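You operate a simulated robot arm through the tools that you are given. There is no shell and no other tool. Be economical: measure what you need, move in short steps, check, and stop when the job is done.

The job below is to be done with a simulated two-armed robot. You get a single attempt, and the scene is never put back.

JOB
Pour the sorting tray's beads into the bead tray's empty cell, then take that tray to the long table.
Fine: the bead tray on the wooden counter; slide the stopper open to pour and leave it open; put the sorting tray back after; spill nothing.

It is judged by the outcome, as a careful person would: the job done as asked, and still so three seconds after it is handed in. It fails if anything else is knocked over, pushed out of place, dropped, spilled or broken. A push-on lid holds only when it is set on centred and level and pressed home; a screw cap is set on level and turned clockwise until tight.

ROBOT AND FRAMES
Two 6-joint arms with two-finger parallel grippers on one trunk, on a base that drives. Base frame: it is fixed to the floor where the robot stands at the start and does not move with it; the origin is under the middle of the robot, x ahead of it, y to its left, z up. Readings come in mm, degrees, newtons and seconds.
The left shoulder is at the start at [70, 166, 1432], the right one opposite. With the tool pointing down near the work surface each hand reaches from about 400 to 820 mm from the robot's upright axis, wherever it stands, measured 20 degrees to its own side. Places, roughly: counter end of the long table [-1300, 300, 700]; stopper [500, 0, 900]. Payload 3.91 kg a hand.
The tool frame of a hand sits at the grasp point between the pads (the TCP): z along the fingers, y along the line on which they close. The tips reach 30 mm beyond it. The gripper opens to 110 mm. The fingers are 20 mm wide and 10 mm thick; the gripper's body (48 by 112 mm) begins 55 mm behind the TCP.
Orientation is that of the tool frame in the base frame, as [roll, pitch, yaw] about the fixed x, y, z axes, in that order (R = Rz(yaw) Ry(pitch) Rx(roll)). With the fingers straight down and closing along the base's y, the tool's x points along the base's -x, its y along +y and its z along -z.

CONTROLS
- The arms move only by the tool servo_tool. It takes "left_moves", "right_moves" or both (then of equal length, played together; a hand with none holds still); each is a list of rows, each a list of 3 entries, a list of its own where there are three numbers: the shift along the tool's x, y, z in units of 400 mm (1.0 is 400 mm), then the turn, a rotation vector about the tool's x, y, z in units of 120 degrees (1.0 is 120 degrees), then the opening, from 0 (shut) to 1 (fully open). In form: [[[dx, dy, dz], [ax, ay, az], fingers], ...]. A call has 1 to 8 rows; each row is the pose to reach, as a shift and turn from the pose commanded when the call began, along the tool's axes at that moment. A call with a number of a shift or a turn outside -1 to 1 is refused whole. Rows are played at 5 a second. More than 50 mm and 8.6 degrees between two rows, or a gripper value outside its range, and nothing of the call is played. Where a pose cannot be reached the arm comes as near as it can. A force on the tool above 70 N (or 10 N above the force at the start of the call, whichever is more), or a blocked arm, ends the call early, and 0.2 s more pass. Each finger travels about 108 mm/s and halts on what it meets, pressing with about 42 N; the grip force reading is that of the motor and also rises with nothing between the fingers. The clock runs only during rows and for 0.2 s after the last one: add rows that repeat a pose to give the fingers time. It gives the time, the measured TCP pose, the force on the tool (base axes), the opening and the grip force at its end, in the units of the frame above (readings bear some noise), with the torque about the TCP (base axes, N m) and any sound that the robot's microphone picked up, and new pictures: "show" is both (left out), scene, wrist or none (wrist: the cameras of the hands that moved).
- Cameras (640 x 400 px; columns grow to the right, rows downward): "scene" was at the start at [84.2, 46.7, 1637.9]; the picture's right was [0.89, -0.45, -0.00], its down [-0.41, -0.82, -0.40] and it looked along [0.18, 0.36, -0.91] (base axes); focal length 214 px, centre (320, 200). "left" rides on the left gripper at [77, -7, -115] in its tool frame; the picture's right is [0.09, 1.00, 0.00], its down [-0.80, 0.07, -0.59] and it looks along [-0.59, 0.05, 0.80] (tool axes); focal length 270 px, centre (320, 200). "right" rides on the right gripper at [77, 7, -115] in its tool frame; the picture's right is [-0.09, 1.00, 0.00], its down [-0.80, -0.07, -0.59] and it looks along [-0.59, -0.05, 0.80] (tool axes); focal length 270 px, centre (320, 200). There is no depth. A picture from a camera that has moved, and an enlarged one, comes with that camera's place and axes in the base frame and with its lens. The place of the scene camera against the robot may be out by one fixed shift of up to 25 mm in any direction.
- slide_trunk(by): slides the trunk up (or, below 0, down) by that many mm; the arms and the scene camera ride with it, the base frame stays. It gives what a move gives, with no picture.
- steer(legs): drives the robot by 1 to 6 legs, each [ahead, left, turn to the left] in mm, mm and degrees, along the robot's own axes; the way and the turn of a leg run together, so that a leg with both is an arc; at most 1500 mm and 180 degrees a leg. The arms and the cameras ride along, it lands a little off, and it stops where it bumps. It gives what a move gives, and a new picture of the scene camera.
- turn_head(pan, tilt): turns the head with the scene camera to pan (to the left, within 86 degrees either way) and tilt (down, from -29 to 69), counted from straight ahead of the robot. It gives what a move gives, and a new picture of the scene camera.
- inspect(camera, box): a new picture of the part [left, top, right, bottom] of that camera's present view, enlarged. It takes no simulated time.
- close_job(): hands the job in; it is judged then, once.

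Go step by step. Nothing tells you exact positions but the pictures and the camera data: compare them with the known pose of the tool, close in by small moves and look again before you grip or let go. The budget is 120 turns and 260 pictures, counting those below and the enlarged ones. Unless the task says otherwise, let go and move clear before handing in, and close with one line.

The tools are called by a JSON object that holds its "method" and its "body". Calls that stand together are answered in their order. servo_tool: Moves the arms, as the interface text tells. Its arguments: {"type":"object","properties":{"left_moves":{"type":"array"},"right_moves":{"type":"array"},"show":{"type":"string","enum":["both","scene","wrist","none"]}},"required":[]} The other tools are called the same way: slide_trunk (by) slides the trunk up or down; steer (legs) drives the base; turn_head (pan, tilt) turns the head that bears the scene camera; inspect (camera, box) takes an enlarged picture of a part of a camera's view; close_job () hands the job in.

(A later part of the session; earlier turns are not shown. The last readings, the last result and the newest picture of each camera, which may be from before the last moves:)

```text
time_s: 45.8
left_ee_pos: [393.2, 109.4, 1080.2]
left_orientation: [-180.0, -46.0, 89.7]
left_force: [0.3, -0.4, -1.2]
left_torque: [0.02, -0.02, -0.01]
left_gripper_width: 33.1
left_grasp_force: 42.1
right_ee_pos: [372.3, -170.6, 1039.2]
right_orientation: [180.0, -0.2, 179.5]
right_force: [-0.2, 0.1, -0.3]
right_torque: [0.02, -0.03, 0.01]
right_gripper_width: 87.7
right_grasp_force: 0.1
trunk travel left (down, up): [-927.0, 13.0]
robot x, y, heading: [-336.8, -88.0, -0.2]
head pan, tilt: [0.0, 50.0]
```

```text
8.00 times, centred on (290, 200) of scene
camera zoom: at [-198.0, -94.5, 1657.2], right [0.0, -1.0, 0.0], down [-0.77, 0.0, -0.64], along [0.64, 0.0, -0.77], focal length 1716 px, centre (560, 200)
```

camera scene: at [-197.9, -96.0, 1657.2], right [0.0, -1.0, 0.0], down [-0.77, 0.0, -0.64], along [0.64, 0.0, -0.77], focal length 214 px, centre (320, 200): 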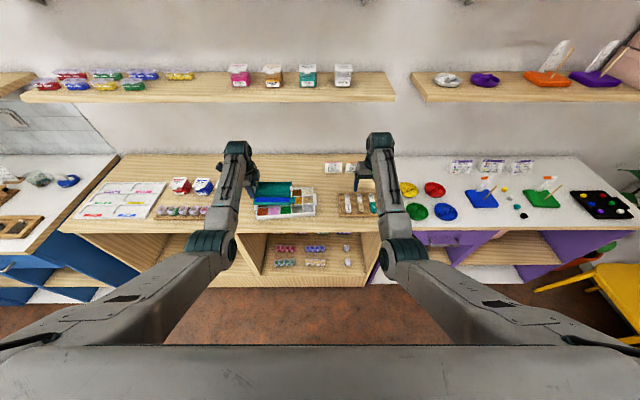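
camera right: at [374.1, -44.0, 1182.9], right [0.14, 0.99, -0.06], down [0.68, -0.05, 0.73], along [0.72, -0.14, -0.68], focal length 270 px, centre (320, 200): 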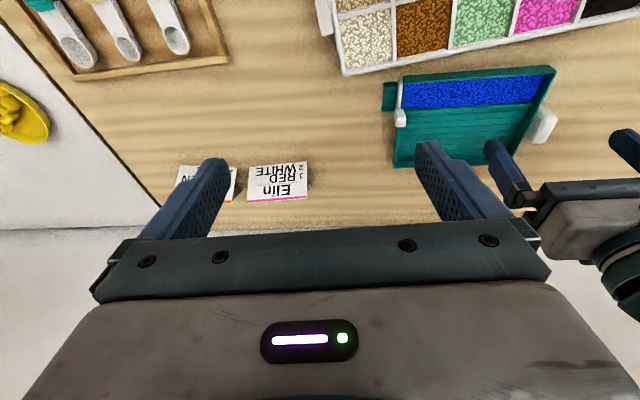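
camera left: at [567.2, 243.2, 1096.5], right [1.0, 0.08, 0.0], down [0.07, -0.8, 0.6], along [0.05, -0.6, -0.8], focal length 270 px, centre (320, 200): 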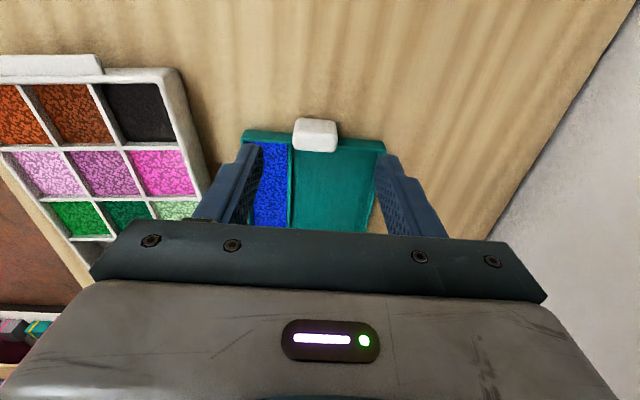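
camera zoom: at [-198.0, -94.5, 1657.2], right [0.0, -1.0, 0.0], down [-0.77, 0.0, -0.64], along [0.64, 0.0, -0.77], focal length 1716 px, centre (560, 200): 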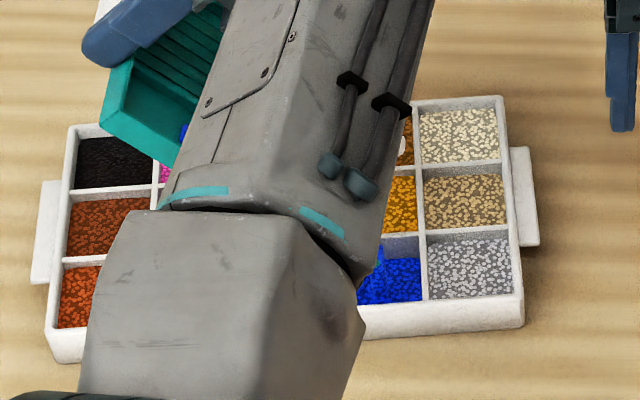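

Beads are pouring into the empty cell. I'll hold until the flow ends.

{"method": "servo_tool", "body": {"left_moves": [[[0, 0, 0], [0, 0, 0], 0.0], [[0, 0, 0], [0, 0, 0], 0.0], [[0, 0, 0], [0, 0, 0], 0.0], [[0, 0, 0], [0, 0, 0], 0.0], [[0, 0, 0], [0, 0, 0], 0.0], [[0, 0, 0], [0, 0, 0], 0.0], [[0, 0, 0], [0, 0, 0], 0.0], [[0, 0, 0], [0, 0, 0], 0.0]], "show": "none"}}

{"method": "inspect", "body": {"camera": "right", "box": [400, 0, 640, 150]}}

{"method": "inspect", "body": {"camera": "left", "box": [0, 0, 640, 400]}}

```text
time_s: 47.6
left_ee_pos: [392.1, 108.8, 1080.8]
left_orientation: [-179.9, -46.0, 89.8]
left_force: [0.3, 0.5, -0.5]
left_torque: [0.05, -0.02, 0.02]
left_gripper_width: 33.3
left_grasp_force: 42.2
right_ee_pos: [372.1, -170.0, 1038.4]
right_orientation: [179.9, -0.4, 179.4]
right_force: [-0.1, -0.2, -0.5]
right_torque: [0.0, 0.01, -0.02]
right_gripper_width: 88.1
right_grasp_force: 0.1
trunk travel left (down, up): [-927.0, 13.0]
robot x, y, heading: [-335.6, -85.9, 0.2]
head pan, tilt: [0.0, 50.0]
```

```text
2.67 times, centred on (520, 75) of right
camera zoom: at [296.5, -162.5, 1153.6], right [0.1, 1.0, 0.0], down [0.8, -0.08, 0.59], along [0.59, -0.06, -0.81], focal length 721 px, centre (-213, 533)
```

zoom: 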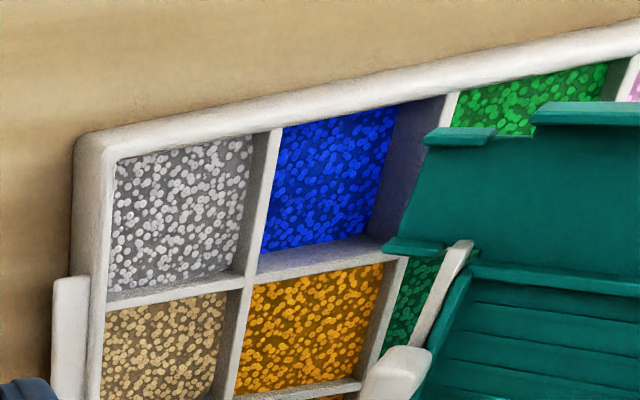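

```text
1.00 times, centred on (320, 200) of left (not enlarged: the box is as wide or as high as the picture)
camera zoom: at [386.9, 79.9, 1213.8], right [1.0, 0.06, 0.06], down [0.07, -0.98, -0.16], along [0.05, 0.17, -0.98], focal length 270 px, centre (320, 200)
```

zoom: 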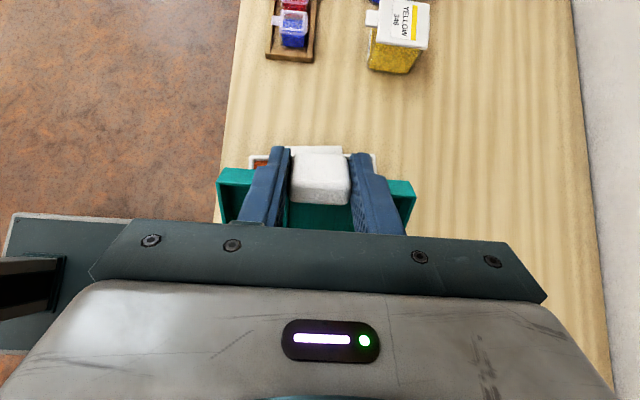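

The pour is finished: blue fills the cell with no stray beads seen. I'll level the tray and check it's empty.

{"method": "servo_tool", "body": {"left_moves": [[[-0.0035, 0, 0.05], [0, -0.0639, 0], 0.0], [[-0.007, 0, 0.1], [0, -0.1278, 0], 0.0], [[-0.0105, 0, 0.15], [0, -0.1917, 0], 0.0], [[-0.014, 0, 0.2], [0, -0.2556, 0], 0.0], [[-0.0175, 0, 0.25], [0, -0.3194, 0], 0.0], [[-0.021, 0, 0.295], [0, -0.3833, 0], 0.0], [[-0.021, 0, 0.295], [0, -0.3833, 0], 0.0]], "show": "none"}}

{"method": "inspect", "body": {"camera": "scene", "box": [236, 170, 332, 230]}}

{"method": "inspect", "body": {"camera": "right", "box": [320, 0, 640, 200]}}

```text
time_s: 49.2
left_ee_pos: [393.3, 188.3, 991.9]
left_orientation: [180.0, 0.1, 89.8]
left_force: [0.3, 0.1, -0.5]
left_torque: [0.11, 0.03, -0.01]
left_gripper_width: 33.3
left_grasp_force: 42.1
right_ee_pos: [372.4, -170.9, 1039.3]
right_orientation: [179.9, -0.3, 179.5]
right_force: [-0.1, -0.5, 0.6]
right_torque: [0.06, -0.02, -0.02]
right_gripper_width: 87.9
right_grasp_force: 0.0
trunk travel left (down, up): [-927.0, 13.0]
robot x, y, heading: [-331.9, -88.4, -0.6]
head pan, tilt: [0.0, 50.0]
```

```text
6.67 times, centred on (284, 200) of scene
camera zoom: at [-198.0, -95.3, 1657.2], right [0.0, -1.0, 0.0], down [-0.77, 0.0, -0.64], along [0.64, 0.0, -0.77], focal length 1430 px, centre (560, 200)
```

zoom: 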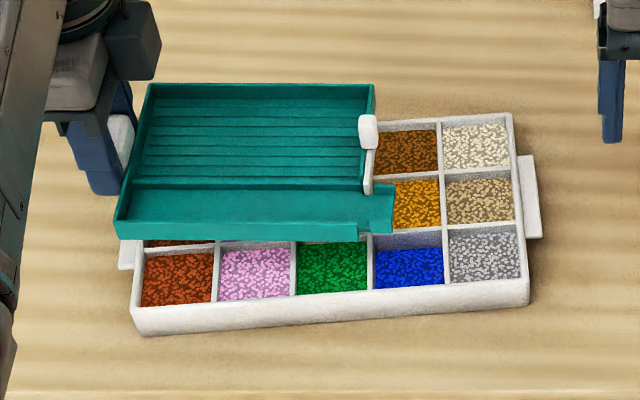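

```text
2.00 times, centred on (480, 100) of right
camera zoom: at [296.4, -162.9, 1153.6], right [0.1, 1.0, 0.0], down [0.8, -0.08, 0.59], along [0.59, -0.06, -0.81], focal length 541 px, centre (0, 400)
```

zoom: 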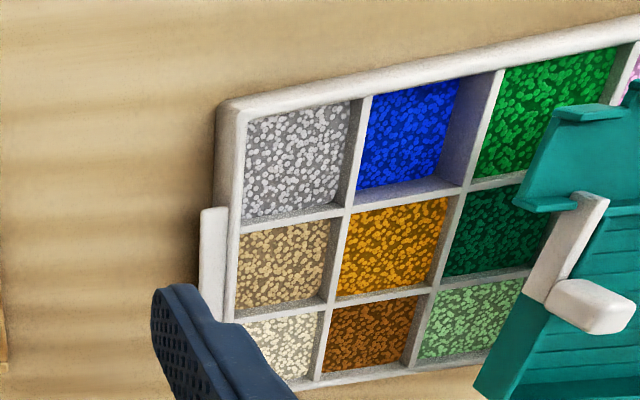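

The sorting tray is empty and the cell is filled. Drive ahead to return the tray to its place.

{"method": "steer", "body": {"legs": [[175, 0, 0]]}}

{"method": "inspect", "body": {"camera": "scene", "box": [220, 170, 340, 245]}}

```text
time_s: 50.6
left_ee_pos: [565.2, 190.1, 992.7]
left_orientation: [180.0, 0.0, 90.0]
left_force: [-1.0, -0.6, -1.2]
left_torque: [0.09, -0.02, 0.0]
left_gripper_width: 33.5
left_grasp_force: 42.5
right_ee_pos: [543.7, -170.1, 1040.4]
right_orientation: [179.9, -0.1, 179.6]
right_force: [-0.6, -0.6, 0.4]
right_torque: [0.01, -0.01, 0.0]
right_gripper_width: 88.0
right_grasp_force: 0.1
trunk travel left (down, up): [-927.0, 13.0]
robot x, y, heading: [-156.3, -90.3, -0.2]
head pan, tilt: [0.0, 50.0]
camera scene: at [-28.4, -94.9, 1657.7], right [0.0, -1.0, 0.0], down [-0.76, 0.0, -0.64], along [0.64, 0.0, -0.76], focal length 214 px, centre (320, 200)
```

scene: 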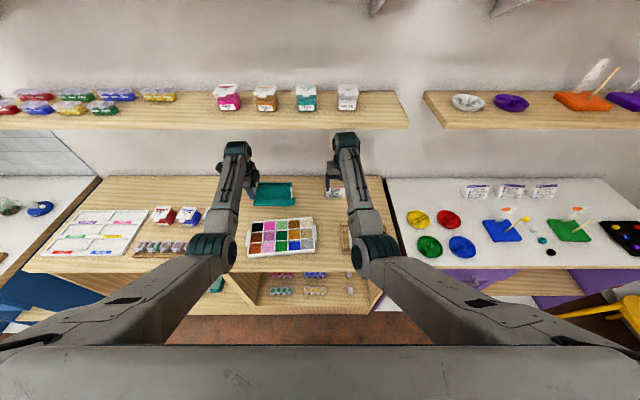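

```text
5.33 times, centred on (280, 208) of scene
camera zoom: at [-28.4, -94.9, 1657.7], right [0.0, -1.0, 0.0], down [-0.76, 0.0, -0.64], along [0.64, 0.0, -0.76], focal length 1144 px, centre (533, 160)
```

zoom: 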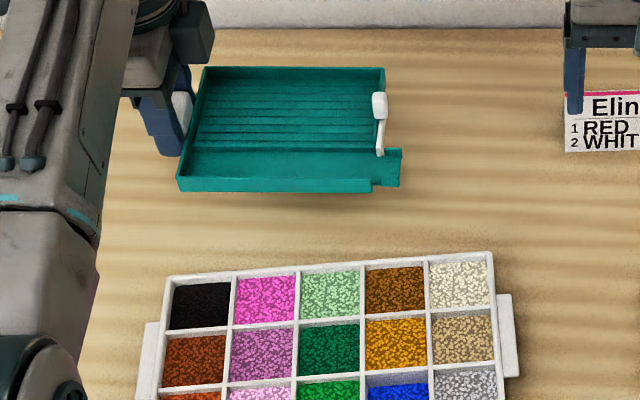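

Lower toward the original place: shift 28 mm back in y and descend, slowly at the end.

{"method": "servo_tool", "body": {"left_moves": [[[-0.03, 0.005, 0.03], [0, 0, 0], 0.0], [[-0.07, 0.01, 0.07], [0, 0, 0], 0.0], [[-0.07, 0.01, 0.12], [0, 0, 0], 0.0], [[-0.07, 0.01, 0.16], [0, 0, 0], 0.0], [[-0.07, 0.01, 0.18], [0, 0, 0], 0.0], [[-0.07, 0.01, 0.19], [0, 0, 0], 0.0], [[-0.07, 0.01, 0.19], [0, 0, 0], 0.0]], "show": "none"}}

{"method": "servo_tool", "body": {"left_moves": [[[0, 0, 0.004], [0, 0, 0], 0.0], [[0, 0, 0.009], [0, 0, 0], 0.0], [[0, 0, 0.009], [0, 0, 0], 0.0]], "show": "none"}}

{"method": "inspect", "body": {"camera": "scene", "box": [220, 170, 340, 245]}}

{"method": "inspect", "body": {"camera": "left", "box": [160, 60, 480, 260]}}

```text
time_s: 52.2
left_ee_pos: [572.1, 161.7, 913.9]
left_orientation: [180.0, 0.0, 89.8]
left_force: [0.6, 0.3, -1.1]
left_torque: [0.07, -0.01, 0.02]
left_gripper_width: 33.6
left_grasp_force: 42.0
right_ee_pos: [546.7, -168.9, 1038.7]
right_orientation: [179.8, -0.3, 179.6]
right_force: [-0.8, 0.5, 0.3]
right_torque: [0.0, -0.01, -0.01]
right_gripper_width: 88.0
right_grasp_force: 0.1
trunk travel left (down, up): [-927.0, 13.0]
robot x, y, heading: [-158.7, -88.5, -0.0]
head pan, tilt: [0.0, 50.0]
```

```text
time_s: 53.0
left_ee_pos: [570.1, 162.3, 912.5]
left_orientation: [179.8, 0.0, 89.9]
left_force: [1.7, 0.3, 7.4]
left_torque: [-1.35, 0.02, 0.14]
left_gripper_width: 33.7
left_grasp_force: 42.3
right_ee_pos: [545.6, -170.1, 1039.0]
right_orientation: [179.9, -0.1, 179.6]
right_force: [-0.2, 0.5, -0.1]
right_torque: [0.02, 0.0, 0.01]
right_gripper_width: 87.8
right_grasp_force: 0.0
trunk travel left (down, up): [-927.0, 13.0]
robot x, y, heading: [-158.1, -84.5, -0.3]
head pan, tilt: [0.0, 50.0]
```

```text
5.33 times, centred on (280, 208) of scene
camera zoom: at [-24.9, -94.9, 1657.4], right [0.0, -1.0, 0.0], down [-0.77, 0.0, -0.64], along [0.64, 0.0, -0.77], focal length 1144 px, centre (533, 160)
```

zoom: 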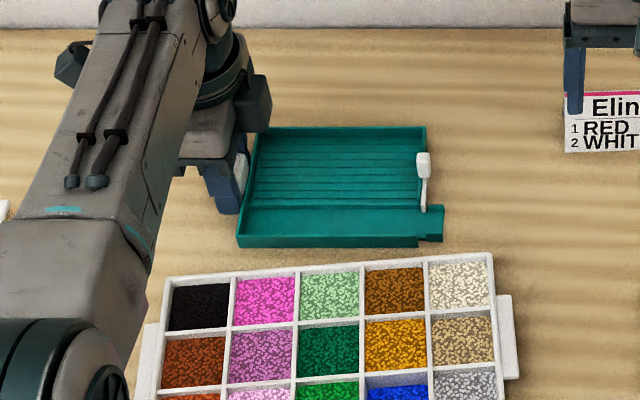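

```text
2.00 times, centred on (320, 160) of left
camera zoom: at [564.9, 237.9, 1026.1], right [1.0, 0.09, 0.0], down [0.07, -0.8, 0.59], along [0.05, -0.59, -0.8], focal length 541 px, centre (320, 280)
```

zoom: 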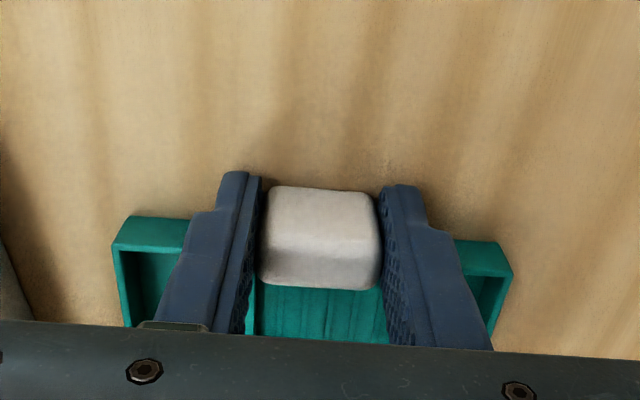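

It rests on the counter. Release and rise straight up.

{"method": "servo_tool", "body": {"left_moves": [[[0, 0, 0], [0, 0, 0], 0.33], [[0, 0, 0], [0, 0, 0], 0.42], [[0, 0, 0], [0, 0, 0], 0.5], [[0.01, 0, -0.04], [0, 0, 0], 0.5], [[0.02, 0, -0.12], [0, 0, 0], 0.5], [[0.02, 0, -0.2], [0, 0, 0], 0.5], [[0.02, 0, -0.2], [0, 0, 0], 0.5]], "show": "wrist"}}

{"method": "inspect", "body": {"camera": "scene", "box": [200, 160, 360, 260]}}

```text
time_s: 54.6
left_ee_pos: [569.9, 169.9, 991.1]
left_orientation: [-180.0, 0.0, 89.9]
left_force: [-0.4, -1.1, 0.0]
left_torque: [-0.03, 0.04, 0.0]
left_gripper_width: 54.9
left_grasp_force: 0.0
right_ee_pos: [546.2, -168.6, 1038.2]
right_orientation: [179.9, -0.4, 179.6]
right_force: [-0.4, 0.1, 0.3]
right_torque: [0.01, 0.01, 0.01]
right_gripper_width: 88.1
right_grasp_force: 0.0
trunk travel left (down, up): [-927.0, 13.0]
robot x, y, heading: [-157.7, -87.2, -0.1]
head pan, tilt: [0.0, 50.0]
camera left: at [564.9, 245.9, 1104.7], right [1.0, 0.09, 0.0], down [0.07, -0.8, 0.59], along [0.05, -0.59, -0.8], focal length 270 px, centre (320, 200)
```

left: 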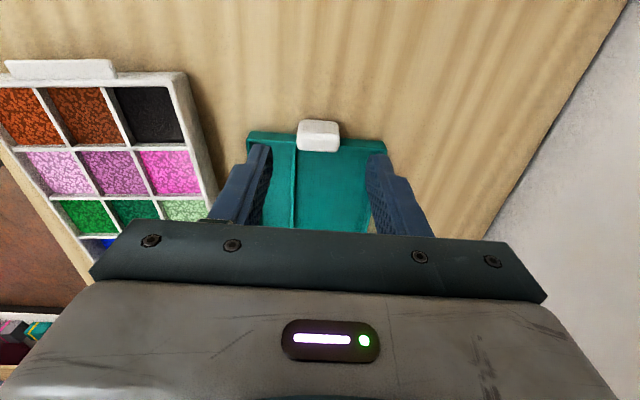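

```text
4.00 times, centred on (280, 210) of scene
camera zoom: at [-23.3, -94.8, 1657.2], right [0.0, -1.0, 0.0], down [-0.77, 0.0, -0.64], along [0.64, 0.0, -0.77], focal length 858 px, centre (480, 160)
```

zoom: 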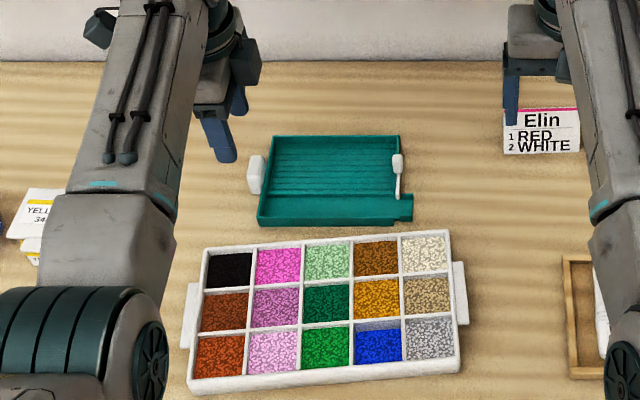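

Sorting tray is back. Next the bead tray: its end tabs are near (392, 202) and (418, -71). I'll centre the robot behind it.

{"method": "steer", "body": {"legs": [[-155, 0, 0], [0, 150, 0]]}}

{"method": "inspect", "body": {"camera": "left", "box": [0, 0, 640, 400]}}

{"method": "inspect", "body": {"camera": "right", "box": [0, 0, 640, 400]}}

```text
time_s: 57.0
left_ee_pos: [415.9, 314.5, 991.9]
left_orientation: [180.0, 0.0, 89.9]
left_force: [-0.4, -0.6, -0.2]
left_torque: [0.02, -0.01, 0.02]
left_gripper_width: 55.2
left_grasp_force: 0.1
right_ee_pos: [392.7, -24.0, 1039.6]
right_orientation: [179.8, -0.2, 179.6]
right_force: [-0.4, 0.4, 0.1]
right_torque: [0.02, 0.04, 0.01]
right_gripper_width: 88.1
right_grasp_force: 0.1
trunk travel left (down, up): [-927.0, 13.0]
robot x, y, heading: [-311.7, 59.6, -0.3]
head pan, tilt: [0.0, 50.0]
camera scene: at [-178.1, 49.6, 1657.3], right [0.0, -1.0, 0.0], down [-0.77, 0.0, -0.64], along [0.64, 0.0, -0.77], focal length 214 px, centre (320, 200)
```

scene: 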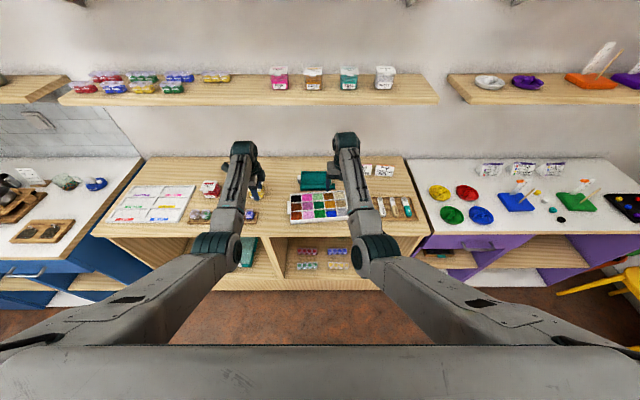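

```text
1.00 times, centred on (320, 200) of left (not enlarged: the box is as wide or as high as the picture)
camera zoom: at [410.8, 390.9, 1106.0], right [1.0, 0.09, 0.0], down [0.07, -0.8, 0.59], along [0.05, -0.59, -0.81], focal length 270 px, centre (320, 200)
```

zoom: 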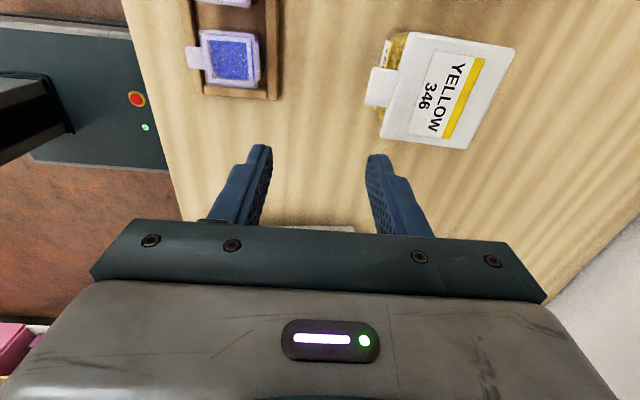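

```text
1.00 times, centred on (320, 200) of right (not enlarged: the box is as wide or as high as the picture)
camera zoom: at [316.9, -16.8, 1153.9], right [0.1, 1.0, 0.0], down [0.8, -0.08, 0.59], along [0.59, -0.05, -0.81], focal length 270 px, centre (320, 200)
```

zoom: 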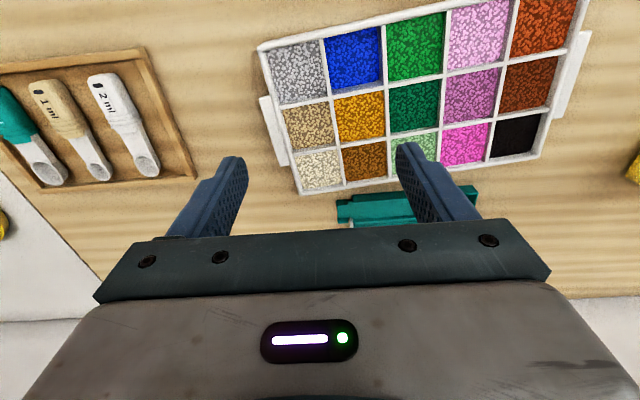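

Zoom in on the tabs from this right-hand view.

{"method": "inspect", "body": {"camera": "right", "box": [500, 0, 640, 150]}}

{"method": "inspect", "body": {"camera": "right", "box": [230, 30, 350, 200]}}

```text
2.67 times, centred on (570, 75) of right
camera zoom: at [316.9, -16.8, 1153.9], right [0.1, 1.0, 0.0], down [0.8, -0.08, 0.59], along [0.59, -0.05, -0.81], focal length 721 px, centre (-347, 533)
```

zoom: 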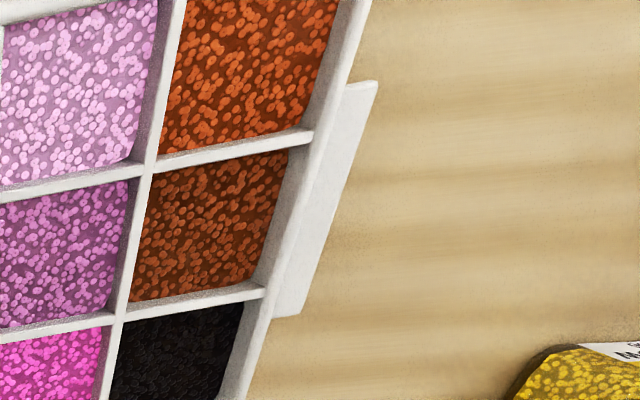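

```text
2.35 times, centred on (290, 115) of right
camera zoom: at [316.9, -16.8, 1153.9], right [0.1, 1.0, 0.0], down [0.8, -0.08, 0.59], along [0.59, -0.05, -0.81], focal length 636 px, centre (391, 400)
```

zoom: 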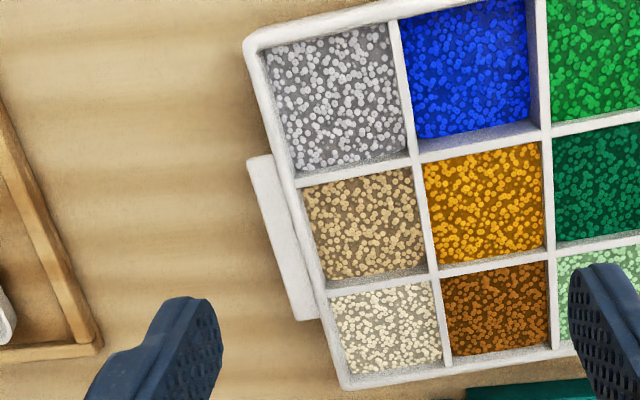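

Tabs are about 72 mm long: left centre (395, 202), right centre (419, -70), with the tray yawed about 5.4°. Both hands will pinch the tabs end-to-end, so I'm bringing them above with matched yaw.

{"method": "servo_tool", "body": {"left_moves": [[[-0.05, -0.01, 0], [0, 0, -0.008], 0.7], [[-0.11, -0.02, 0], [0, 0, -0.016], 0.8], [[-0.17, -0.03, 0], [0, 0, -0.024], 0.9], [[-0.23, -0.045, 0], [0, 0, -0.035], 1.0], [[-0.26, -0.0525, 0], [0, 0, -0.045], 1.0], [[-0.26, -0.0525, 0], [0, 0, -0.045], 1.0]], "right_moves": [[[-0.01, -0.04, 0], [0, 0, -0.068], 0.9], [[-0.02, -0.08, 0], [0, 0, -0.136], 1.0], [[-0.04, -0.115, 0], [0, 0, -0.204], 1.0], [[-0.065, -0.115, 0], [0, 0, -0.272], 1.0], [[-0.065, -0.115, 0], [0, 0, -0.34], 1.0], [[-0.065, -0.115, 0], [0, 0, -0.4], 1.0]], "show": "none"}}

{"method": "servo_tool", "body": {"right_moves": [[[0, 0, 0], [0, 0, -0.068], 1], [[0, 0, 0], [0, 0, -0.136], 1.0], [[0, 0, 0], [0, 0, -0.204], 1.0], [[0, 0, 0], [0, 0, -0.272], 1.0], [[0, 0, 0], [0, 0, -0.34], 1.0], [[0, 0, 0], [0, 0, -0.395], 1.0], [[0, 0, 0], [0, 0, -0.395], 1.0]], "show": "wrist"}}

{"method": "inspect", "body": {"camera": "left", "box": [0, 0, 640, 400]}}

```text
time_s: 58.4
left_ee_pos: [396.8, 213.2, 990.7]
left_orientation: [-180.0, 0.1, 95.3]
left_force: [-0.6, 0.0, 0.1]
left_torque: [-0.05, -0.01, 0.01]
left_gripper_width: 110.4
left_grasp_force: 0.1
right_ee_pos: [419.6, -68.1, 1040.1]
right_orientation: [179.8, -0.1, -132.3]
right_force: [-0.6, 0.6, 0.0]
right_torque: [0.0, 0.0, 0.0]
right_gripper_width: 109.9
right_grasp_force: 0.1
trunk travel left (down, up): [-927.0, 13.0]
robot x, y, heading: [-311.5, 58.6, 0.1]
head pan, tilt: [0.0, 50.0]
```

```text
time_s: 60.0
left_ee_pos: [396.1, 212.3, 991.8]
left_orientation: [-179.9, 0.0, 95.3]
left_force: [0.1, -0.8, 1.1]
left_torque: [-0.03, -0.01, -0.02]
left_gripper_width: 110.0
left_grasp_force: 0.0
right_ee_pos: [418.7, -68.6, 1038.3]
right_orientation: [179.7, 0.1, -84.9]
right_force: [0.5, -0.1, -0.9]
right_torque: [0.03, -0.01, -0.01]
right_gripper_width: 110.0
right_grasp_force: 0.1
trunk travel left (down, up): [-927.0, 13.0]
robot x, y, heading: [-309.4, 59.8, -0.1]
head pan, tilt: [0.0, 50.0]
camera right: at [419.7, -144.9, 1152.9], right [-1.0, 0.0, 0.01], down [0.0, 0.8, 0.6], along [0.0, 0.6, -0.8], focal length 270 px, centre (320, 200)
```

right: 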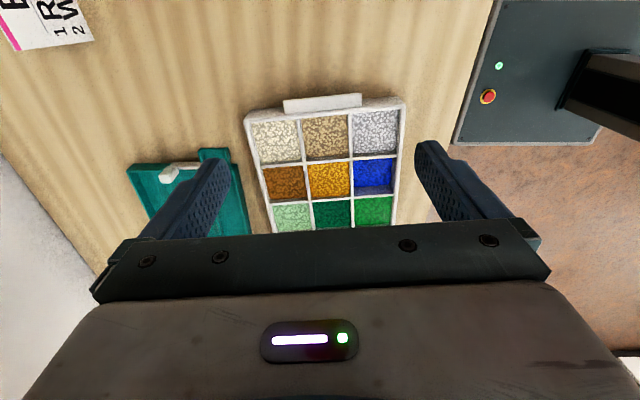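

```text
1.00 times, centred on (320, 200) of left (not enlarged: the box is as wide or as high as the picture)
camera zoom: at [383.3, 287.2, 1104.8], right [0.98, 0.18, 0.0], down [0.14, -0.79, 0.59], along [0.11, -0.59, -0.8], focal length 270 px, centre (320, 200)
```

zoom: 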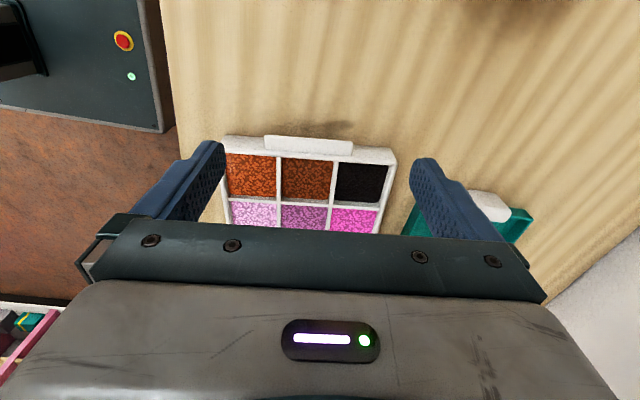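

Both hands are in position. Zoom in on each tab.

{"method": "inspect", "body": {"camera": "left", "box": [220, 100, 420, 225]}}

{"method": "inspect", "body": {"camera": "right", "box": [220, 70, 420, 195]}}

```text
3.20 times, centred on (320, 162) of left
camera zoom: at [383.3, 287.2, 1104.8], right [0.98, 0.18, 0.0], down [0.14, -0.79, 0.59], along [0.11, -0.59, -0.8], focal length 865 px, centre (320, 320)
```

zoom: 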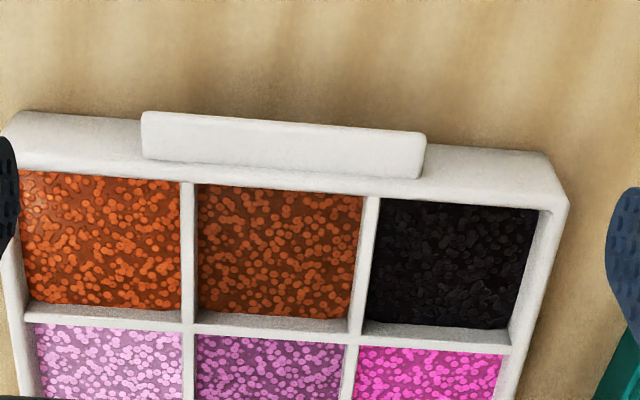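

```text
3.20 times, centred on (320, 132) of right
camera zoom: at [419.7, -144.9, 1152.9], right [-1.0, 0.0, 0.01], down [0.0, 0.8, 0.6], along [0.0, 0.6, -0.8], focal length 865 px, centre (320, 416)
```

zoom: 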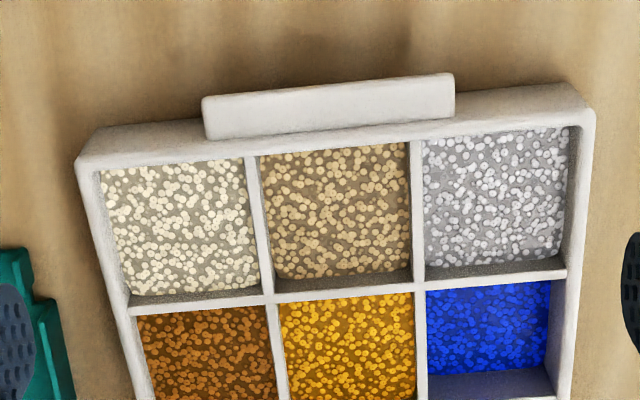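

Tab tops resolve to z ≈ 907, with centres (392, 193) and (416, -68). Descend partway and re-check.

{"method": "servo_tool", "body": {"left_moves": [[[-0.01, -0.005, 0.03], [0, 0, 0], 1], [[-0.02, -0.01, 0.06], [0, 0, 0], 1], [[-0.034, -0.013, 0.09], [0, 0, 0], 1], [[-0.034, -0.013, 0.115], [0, 0, 0], 1], [[-0.034, -0.013, 0.115], [0, 0, 0], 1]], "right_moves": [[[0.003, 0.003, 0.06], [0, 0, 0], 1], [[0.006, 0.006, 0.12], [0, 0, 0], 1], [[0.01, 0.008, 0.18], [0, 0, 0], 1], [[0.01, 0.008, 0.23], [0, 0, 0], 1], [[0.01, 0.008, 0.23], [0, 0, 0], 1]], "show": "wrist"}}

```text
time_s: 61.2
left_ee_pos: [390.7, 198.1, 947.6]
left_orientation: [180.0, 0.0, 95.3]
left_force: [0.3, 0.6, 0.2]
left_torque: [0.01, -0.02, -0.01]
left_gripper_width: 110.1
left_grasp_force: 0.0
right_ee_pos: [415.6, -72.3, 947.6]
right_orientation: [179.8, 0.2, -85.1]
right_force: [0.5, -0.3, -0.7]
right_torque: [-0.02, 0.0, 0.01]
right_gripper_width: 110.1
right_grasp_force: 0.1
trunk travel left (down, up): [-927.0, 13.0]
robot x, y, heading: [-313.2, 61.3, -0.1]
head pan, tilt: [0.0, 50.0]
camera right: at [417.0, -148.4, 1061.3], right [-1.0, 0.0, 0.0], down [0.0, 0.8, 0.6], along [0.0, 0.6, -0.8], focal length 270 px, centre (320, 200)
camera left: at [378.8, 274.1, 1059.1], right [0.98, 0.18, 0.0], down [0.14, -0.79, 0.59], along [0.11, -0.59, -0.8], focal length 270 px, centre (320, 200)
```

right: 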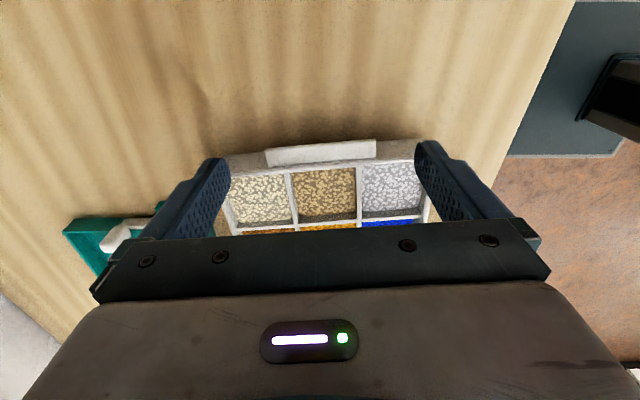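
left: 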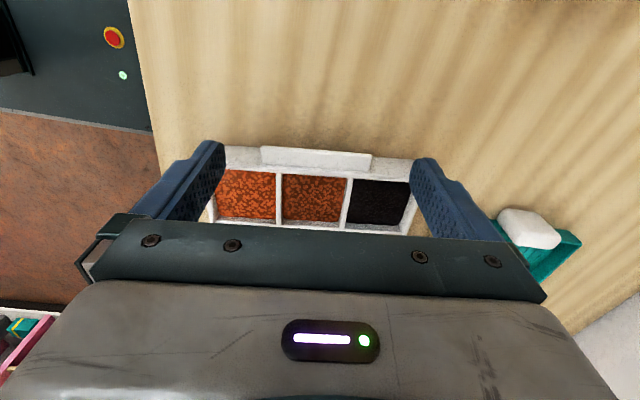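

Aligned. Descend the last ~32 mm so the fingers straddle the tab ends.

{"method": "servo_tool", "body": {"left_moves": [[[0, 0.003, 0.03], [0, 0, 0], 1], [[0, 0.003, 0.055], [0, 0, 0], 1], [[0, 0.003, 0.075], [0, 0, 0], 1], [[0, 0.003, 0.08], [0, 0, 0], 1]], "right_moves": [[[0.003, 0, 0.03], [0, 0, 0], 1], [[0.003, 0, 0.055], [0, 0, 0], 1], [[0.003, 0, 0.075], [0, 0, 0], 1], [[0.003, 0, 0.08], [0, 0, 0], 1]], "show": "none"}}

{"method": "inspect", "body": {"camera": "left", "box": [160, 80, 480, 280]}}

{"method": "inspect", "body": {"camera": "right", "box": [160, 80, 480, 280]}}

```text
time_s: 62.0
left_ee_pos: [390.5, 199.7, 922.0]
left_orientation: [179.7, 0.1, 95.4]
left_force: [0.9, -0.2, -0.4]
left_torque: [-0.01, 0.01, 0.01]
left_gripper_width: 110.0
left_grasp_force: 0.1
right_ee_pos: [421.2, -72.3, 939.3]
right_orientation: [-178.8, -0.1, -85.0]
right_force: [-19.9, -0.5, 48.1]
right_torque: [0.13, 3.63, 0.3]
right_gripper_width: 110.2
right_grasp_force: 0.7
trunk travel left (down, up): [-927.0, 13.0]
robot x, y, heading: [-309.2, 63.1, -0.5]
head pan, tilt: [0.0, 50.0]
stopped in row 3 (right hand): the force on the tool passed its limit (the readings are from after the stop); the commanded pose is now the measured one
```

```text
2.00 times, centred on (320, 180) of left
camera zoom: at [376.4, 275.2, 1034.6], right [0.98, 0.18, 0.0], down [0.14, -0.79, 0.6], along [0.11, -0.59, -0.8], focal length 541 px, centre (320, 240)
```

zoom: 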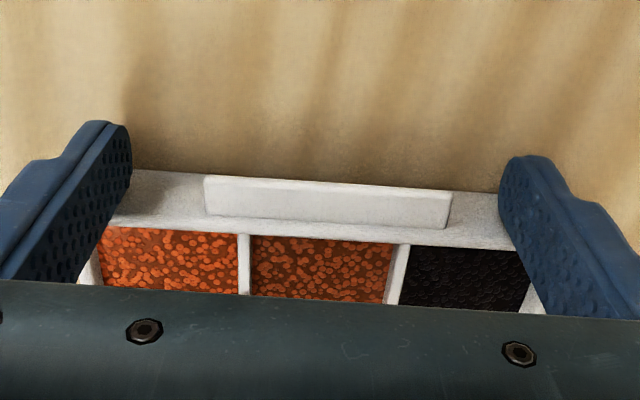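

```text
2.00 times, centred on (320, 180) of right
camera zoom: at [419.6, -149.1, 1053.2], right [-1.0, 0.0, -0.02], down [-0.01, 0.8, 0.6], along [0.02, 0.6, -0.8], focal length 541 px, centre (320, 240)
```

zoom: 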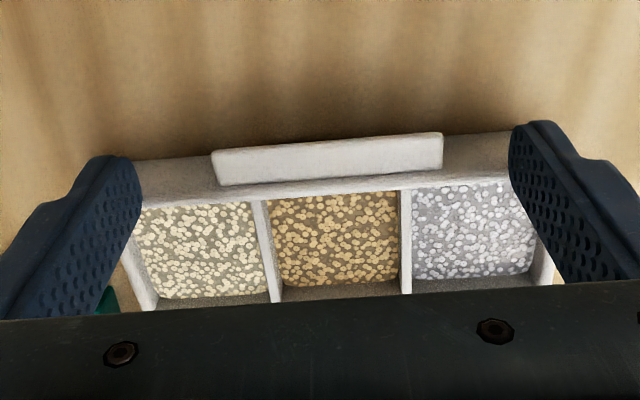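

The right hand's near finger touched the tray's side wall rim. I'll raise it, shift 5 mm outward, and inspect the tray before retrying.

{"method": "servo_tool", "body": {"right_moves": [[[0, 0, -0.02], [-0.005, 0, 0], 1], [[0, 0, -0.04], [-0.01, 0, 0], 1], [[0.011, 0.0135, -0.04], [-0.01, 0, 0], 1], [[0.011, 0.0135, -0.04], [-0.01, 0, 0], 1]], "show": "none"}}

{"method": "inspect", "body": {"camera": "right", "box": [160, 80, 480, 280]}}

{"method": "inspect", "body": {"camera": "scene", "box": [270, 170, 366, 230]}}

```text
time_s: 63.0
left_ee_pos: [395.2, 199.9, 916.9]
left_orientation: [180.0, 0.1, 95.3]
left_force: [-0.9, 0.4, 0.1]
left_torque: [0.02, 0.01, 0.02]
left_gripper_width: 110.1
left_grasp_force: 0.1
right_ee_pos: [418.6, -77.6, 944.1]
right_orientation: [179.5, -0.1, -85.1]
right_force: [0.1, 0.4, 0.8]
right_torque: [0.03, 0.0, 0.0]
right_gripper_width: 110.2
right_grasp_force: 0.0
trunk travel left (down, up): [-927.0, 13.0]
robot x, y, heading: [-309.4, 58.0, -0.0]
head pan, tilt: [0.0, 50.0]
```

```text
2.00 times, centred on (320, 180) of right
camera zoom: at [420.3, -154.3, 1059.4], right [-1.0, 0.0, 0.01], down [0.01, 0.8, 0.59], along [-0.01, 0.59, -0.8], focal length 541 px, centre (320, 240)
```

zoom: 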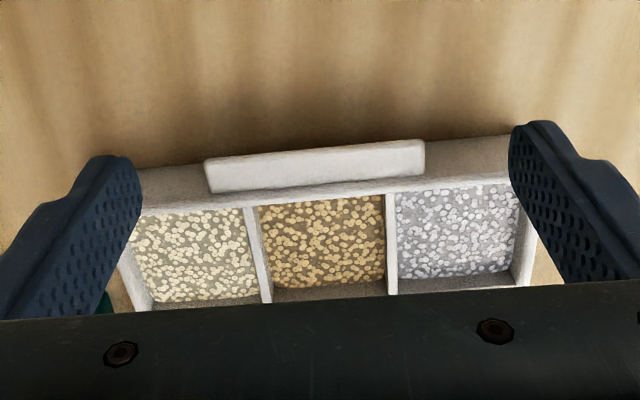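

```text
6.67 times, centred on (318, 200) of scene
camera zoom: at [-176.1, 53.2, 1657.1], right [0.0, -1.0, 0.0], down [-0.77, 0.0, -0.64], along [0.64, 0.0, -0.77], focal length 1430 px, centre (333, 200)
```

zoom: 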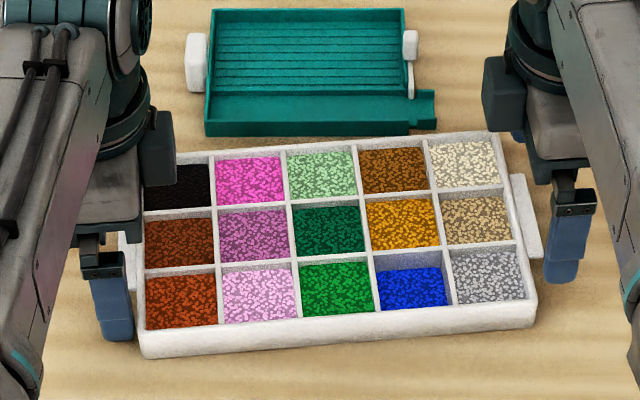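

No spill and the tray is still seated. Descend the right hand again with the wider margin.

{"method": "servo_tool", "body": {"right_moves": [[[0, -0.005, 0.02], [0.004, 0, -0.005], 1], [[0, -0.005, 0.04], [0.004, 0, -0.005], 1], [[0, -0.005, 0.06], [0.004, 0, -0.005], 1], [[0, -0.005, 0.07], [0.004, 0, -0.005], 1]], "show": "none"}}

{"method": "inspect", "body": {"camera": "right", "box": [160, 80, 480, 280]}}

{"method": "inspect", "body": {"camera": "left", "box": [160, 80, 480, 280]}}

```text
time_s: 64.0
left_ee_pos: [393.8, 199.6, 917.9]
left_orientation: [180.0, 0.0, 95.4]
left_force: [0.8, 0.5, 0.5]
left_torque: [-0.01, -0.02, 0.02]
left_gripper_width: 110.0
left_grasp_force: 0.2
right_ee_pos: [418.9, -78.5, 917.8]
right_orientation: [-179.9, 0.0, -84.4]
right_force: [0.2, 0.6, 0.0]
right_torque: [0.0, 0.03, -0.03]
right_gripper_width: 109.9
right_grasp_force: 0.0
trunk travel left (down, up): [-927.0, 13.0]
robot x, y, heading: [-314.6, 61.8, -0.1]
head pan, tilt: [0.0, 50.0]
```

```text
2.00 times, centred on (320, 180) of right
camera zoom: at [420.9, -154.3, 1032.4], right [-1.0, -0.01, 0.0], down [-0.01, 0.8, 0.59], along [0.0, 0.59, -0.8], focal length 541 px, centre (320, 240)
```

zoom: 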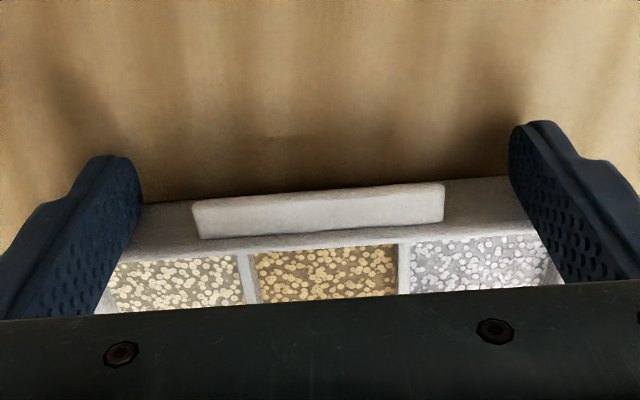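

```text
2.00 times, centred on (320, 180) of left
camera zoom: at [380.7, 274.9, 1031.3], right [0.98, 0.18, 0.0], down [0.14, -0.79, 0.6], along [0.11, -0.59, -0.8], focal length 541 px, centre (320, 240)
```

zoom: 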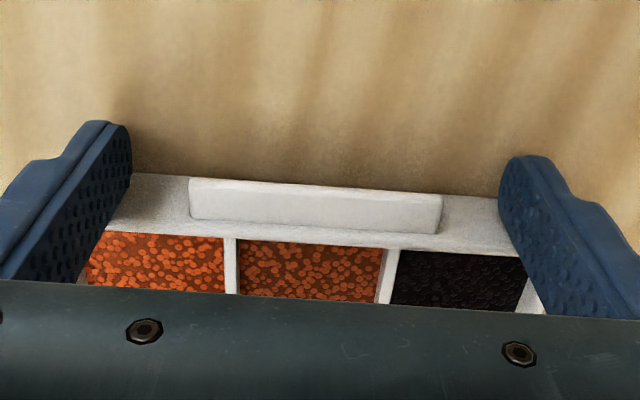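

Both straddle well. Nudge each hand 3–4 mm inward for more overlap, then close.

{"method": "servo_tool", "body": {"left_moves": [[[-0.004, 0, 0], [0, 0, 0], 1], [[-0.0075, 0, 0], [0, 0, 0], 1], [[-0.0075, 0, 0], [0, 0, 0], 1]], "right_moves": [[[-0.005, 0, 0], [0, 0, 0], 1], [[-0.01, 0, 0], [0, 0, 0], 1], [[-0.01, 0, 0], [0, 0, 0], 1]], "show": "none"}}

{"method": "servo_tool", "body": {"left_moves": [[[0, 0, 0], [0, 0, 0], 0.85], [[0, 0, 0], [0, 0, 0], 0.72], [[0, 0, 0], [0, 0, 0], 0.6], [[0, 0, 0], [0, 0, 0], 0.5], [[0, 0, 0], [0, 0, 0], 0.5]], "right_moves": [[[0, 0, 0], [0, 0, 0], 0.85], [[0, 0, 0], [0, 0, 0], 0.72], [[0, 0, 0], [0, 0, 0], 0.6], [[0, 0, 0], [0, 0, 0], 0.5], [[0, 0, 0], [0, 0, 0], 0.5]], "show": "wrist"}}

```text
time_s: 64.8
left_ee_pos: [393.8, 197.6, 917.3]
left_orientation: [179.9, 0.0, 95.2]
left_force: [0.9, 4.5, -1.6]
left_torque: [0.1, 0.01, 0.29]
left_gripper_width: 109.8
left_grasp_force: 0.2
right_ee_pos: [418.5, -73.5, 916.9]
right_orientation: [-180.0, 0.0, -84.4]
right_force: [-0.5, -1.8, -0.5]
right_torque: [-0.03, 0.04, 0.11]
right_gripper_width: 110.1
right_grasp_force: 0.0
trunk travel left (down, up): [-927.0, 13.0]
robot x, y, heading: [-314.8, 61.4, -0.3]
head pan, tilt: [0.0, 50.0]
```

```text
time_s: 66.0
left_ee_pos: [393.1, 195.1, 917.5]
left_orientation: [-179.9, 0.1, 95.3]
left_force: [-7.7, 8.1, 3.2]
left_torque: [0.01, 0.43, -0.06]
left_gripper_width: 71.7
left_grasp_force: 42.2
right_ee_pos: [418.9, -75.1, 917.5]
right_orientation: [-179.8, 0.0, -84.5]
right_force: [5.7, -8.6, -0.4]
right_torque: [-0.48, 0.0, -1.6]
right_gripper_width: 71.9
right_grasp_force: 41.6
trunk travel left (down, up): [-927.0, 13.0]
robot x, y, heading: [-315.2, 58.7, -0.0]
head pan, tilt: [0.0, 50.0]
camera right: at [420.4, -151.1, 1032.3], right [-1.0, -0.01, 0.0], down [-0.01, 0.8, 0.59], along [0.0, 0.59, -0.8], focal length 270 px, centre (320, 200)
camera left: at [380.9, 271.6, 1031.2], right [0.98, 0.18, 0.0], down [0.14, -0.79, 0.59], along [0.11, -0.59, -0.8], focal length 270 px, centre (320, 200)
```

right: 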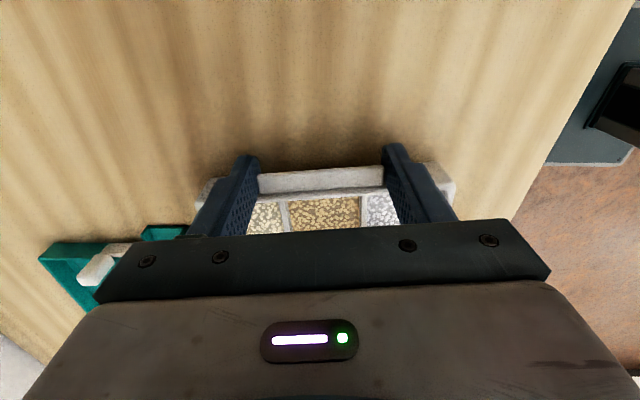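
left: 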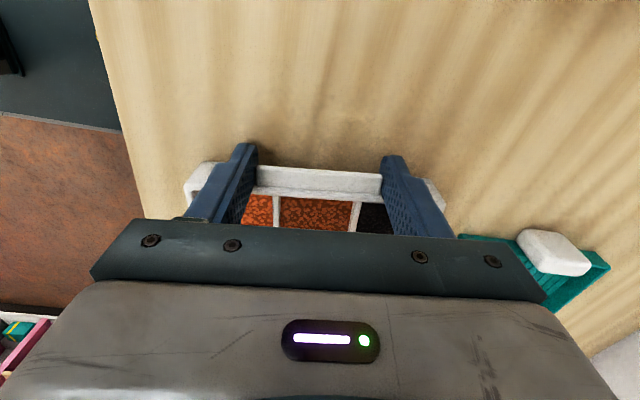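

Both tabs gripped at 72 mm. Test lift slowly, both together.

{"method": "servo_tool", "body": {"left_moves": [[[0, 0, -0.01], [0, 0, 0], 0.4], [[0, 0, -0.02], [0, 0, 0], 0.4], [[0, 0, -0.03], [0, 0, 0], 0.4], [[0, 0, -0.04], [0, 0, 0], 0.4], [[0, 0, -0.04], [0, 0, 0], 0.4]], "right_moves": [[[0, 0, -0.01], [0, 0, 0], 0.4], [[0, 0, -0.02], [0, 0, 0], 0.4], [[0, 0, -0.03], [0, 0, 0], 0.4], [[0, 0, -0.04], [0, 0, 0], 0.4], [[0, 0, -0.04], [0, 0, 0], 0.4]], "show": "wrist"}}

{"method": "inspect", "body": {"camera": "scene", "box": [270, 170, 366, 230]}}

```text
time_s: 67.2
left_ee_pos: [394.1, 197.3, 933.0]
left_orientation: [-180.0, 0.0, 95.3]
left_force: [-9.3, 6.7, -1.5]
left_torque: [-0.41, 0.35, -1.11]
left_gripper_width: 71.7
left_grasp_force: 41.6
right_ee_pos: [419.0, -74.9, 933.5]
right_orientation: [179.9, 0.0, -84.5]
right_force: [9.5, -5.5, -6.7]
right_torque: [-0.39, -0.39, -1.27]
right_gripper_width: 71.7
right_grasp_force: 42.1
trunk travel left (down, up): [-927.0, 13.0]
robot x, y, heading: [-314.1, 59.7, -0.5]
head pan, tilt: [0.0, 50.0]
camera right: at [421.7, -150.8, 1047.5], right [-1.0, -0.01, 0.0], down [-0.01, 0.8, 0.59], along [-0.01, 0.59, -0.8], focal length 270 px, centre (320, 200)
camera left: at [382.4, 272.0, 1046.2], right [0.98, 0.18, 0.0], down [0.14, -0.79, 0.59], along [0.1, -0.59, -0.8], focal length 270 px, centre (320, 200)
```

right: 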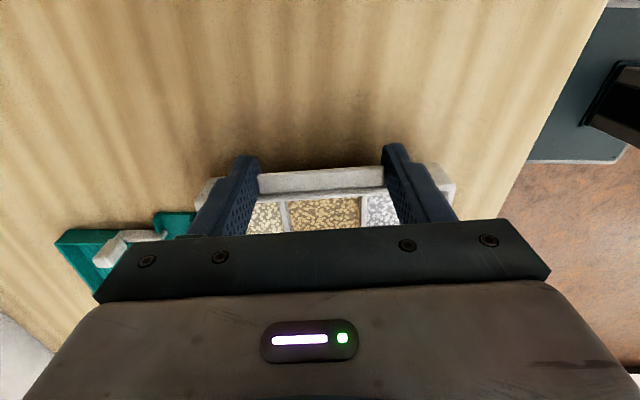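
left: 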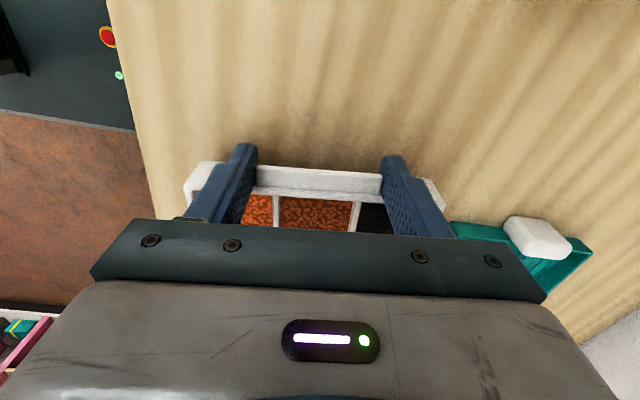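

```text
6.67 times, centred on (318, 200) of scene
camera zoom: at [-175.2, 53.0, 1657.0], right [0.0, -1.0, 0.0], down [-0.77, 0.0, -0.64], along [0.64, 0.0, -0.77], focal length 1430 px, centre (333, 200)
```

zoom: 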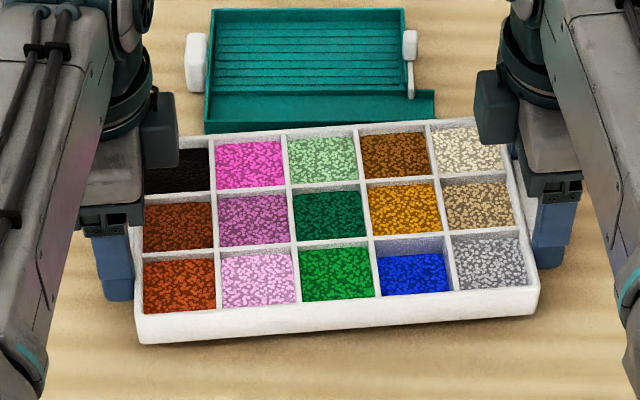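

The tray lifts level, at about 8 N in total. Relieve the internal load slightly and lift another 50 mm.

{"method": "servo_tool", "body": {"left_moves": [[[0.0015, -0.0015, -0.015], [0, 0, 0], 0.4], [[0.0028, -0.0028, -0.035], [0, 0, 0], 0.4], [[0.0028, -0.0028, -0.06], [0, 0, 0], 0.4], [[0.0028, -0.0028, -0.09], [0, 0, 0], 0.4], [[0.0028, -0.0028, -0.11], [0, 0, 0], 0.4], [[0.0028, -0.0028, -0.125], [0, 0, 0], 0.4], [[0.0028, -0.0028, -0.125], [0, 0, 0], 0.4]], "right_moves": [[[0.0015, -0.0015, -0.015], [0, 0, 0], 0.4], [[0.0028, -0.0028, -0.035], [0, 0, 0], 0.4], [[0.0028, -0.0028, -0.06], [0, 0, 0], 0.4], [[0.0028, -0.0028, -0.09], [0, 0, 0], 0.4], [[0.0028, -0.0028, -0.11], [0, 0, 0], 0.4], [[0.0028, -0.0028, -0.125], [0, 0, 0], 0.4], [[0.0028, -0.0028, -0.125], [0, 0, 0], 0.4]], "show": "none"}}

{"method": "inspect", "body": {"camera": "scene", "box": [240, 150, 400, 250]}}

```text
time_s: 68.8
left_ee_pos: [394.6, 196.0, 982.3]
left_orientation: [180.0, 0.1, 95.2]
left_force: [6.8, -11.1, -4.2]
left_torque: [-0.6, -0.4, 0.87]
left_gripper_width: 71.9
left_grasp_force: 42.0
right_ee_pos: [421.0, -73.2, 982.7]
right_orientation: [179.8, 0.1, -84.5]
right_force: [-6.6, 11.0, -4.3]
right_torque: [0.64, 0.39, 0.7]
right_gripper_width: 71.7
right_grasp_force: 41.5
trunk travel left (down, up): [-927.0, 13.0]
robot x, y, heading: [-311.0, 57.2, -0.4]
head pan, tilt: [0.0, 50.0]
```

```text
4.00 times, centred on (320, 200) of scene
camera zoom: at [-174.9, 53.0, 1657.0], right [0.0, -1.0, 0.0], down [-0.77, 0.0, -0.64], along [0.64, 0.0, -0.77], focal length 858 px, centre (320, 200)
```

zoom: 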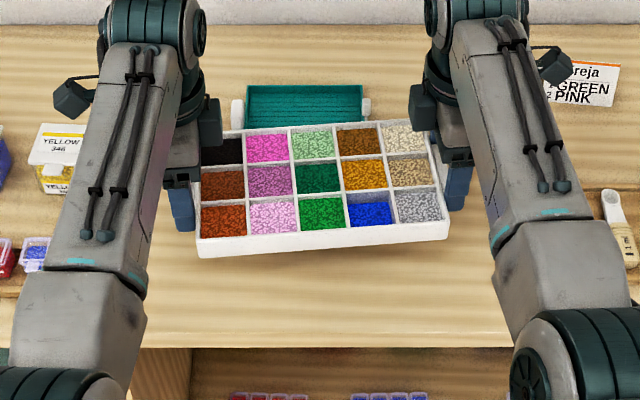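

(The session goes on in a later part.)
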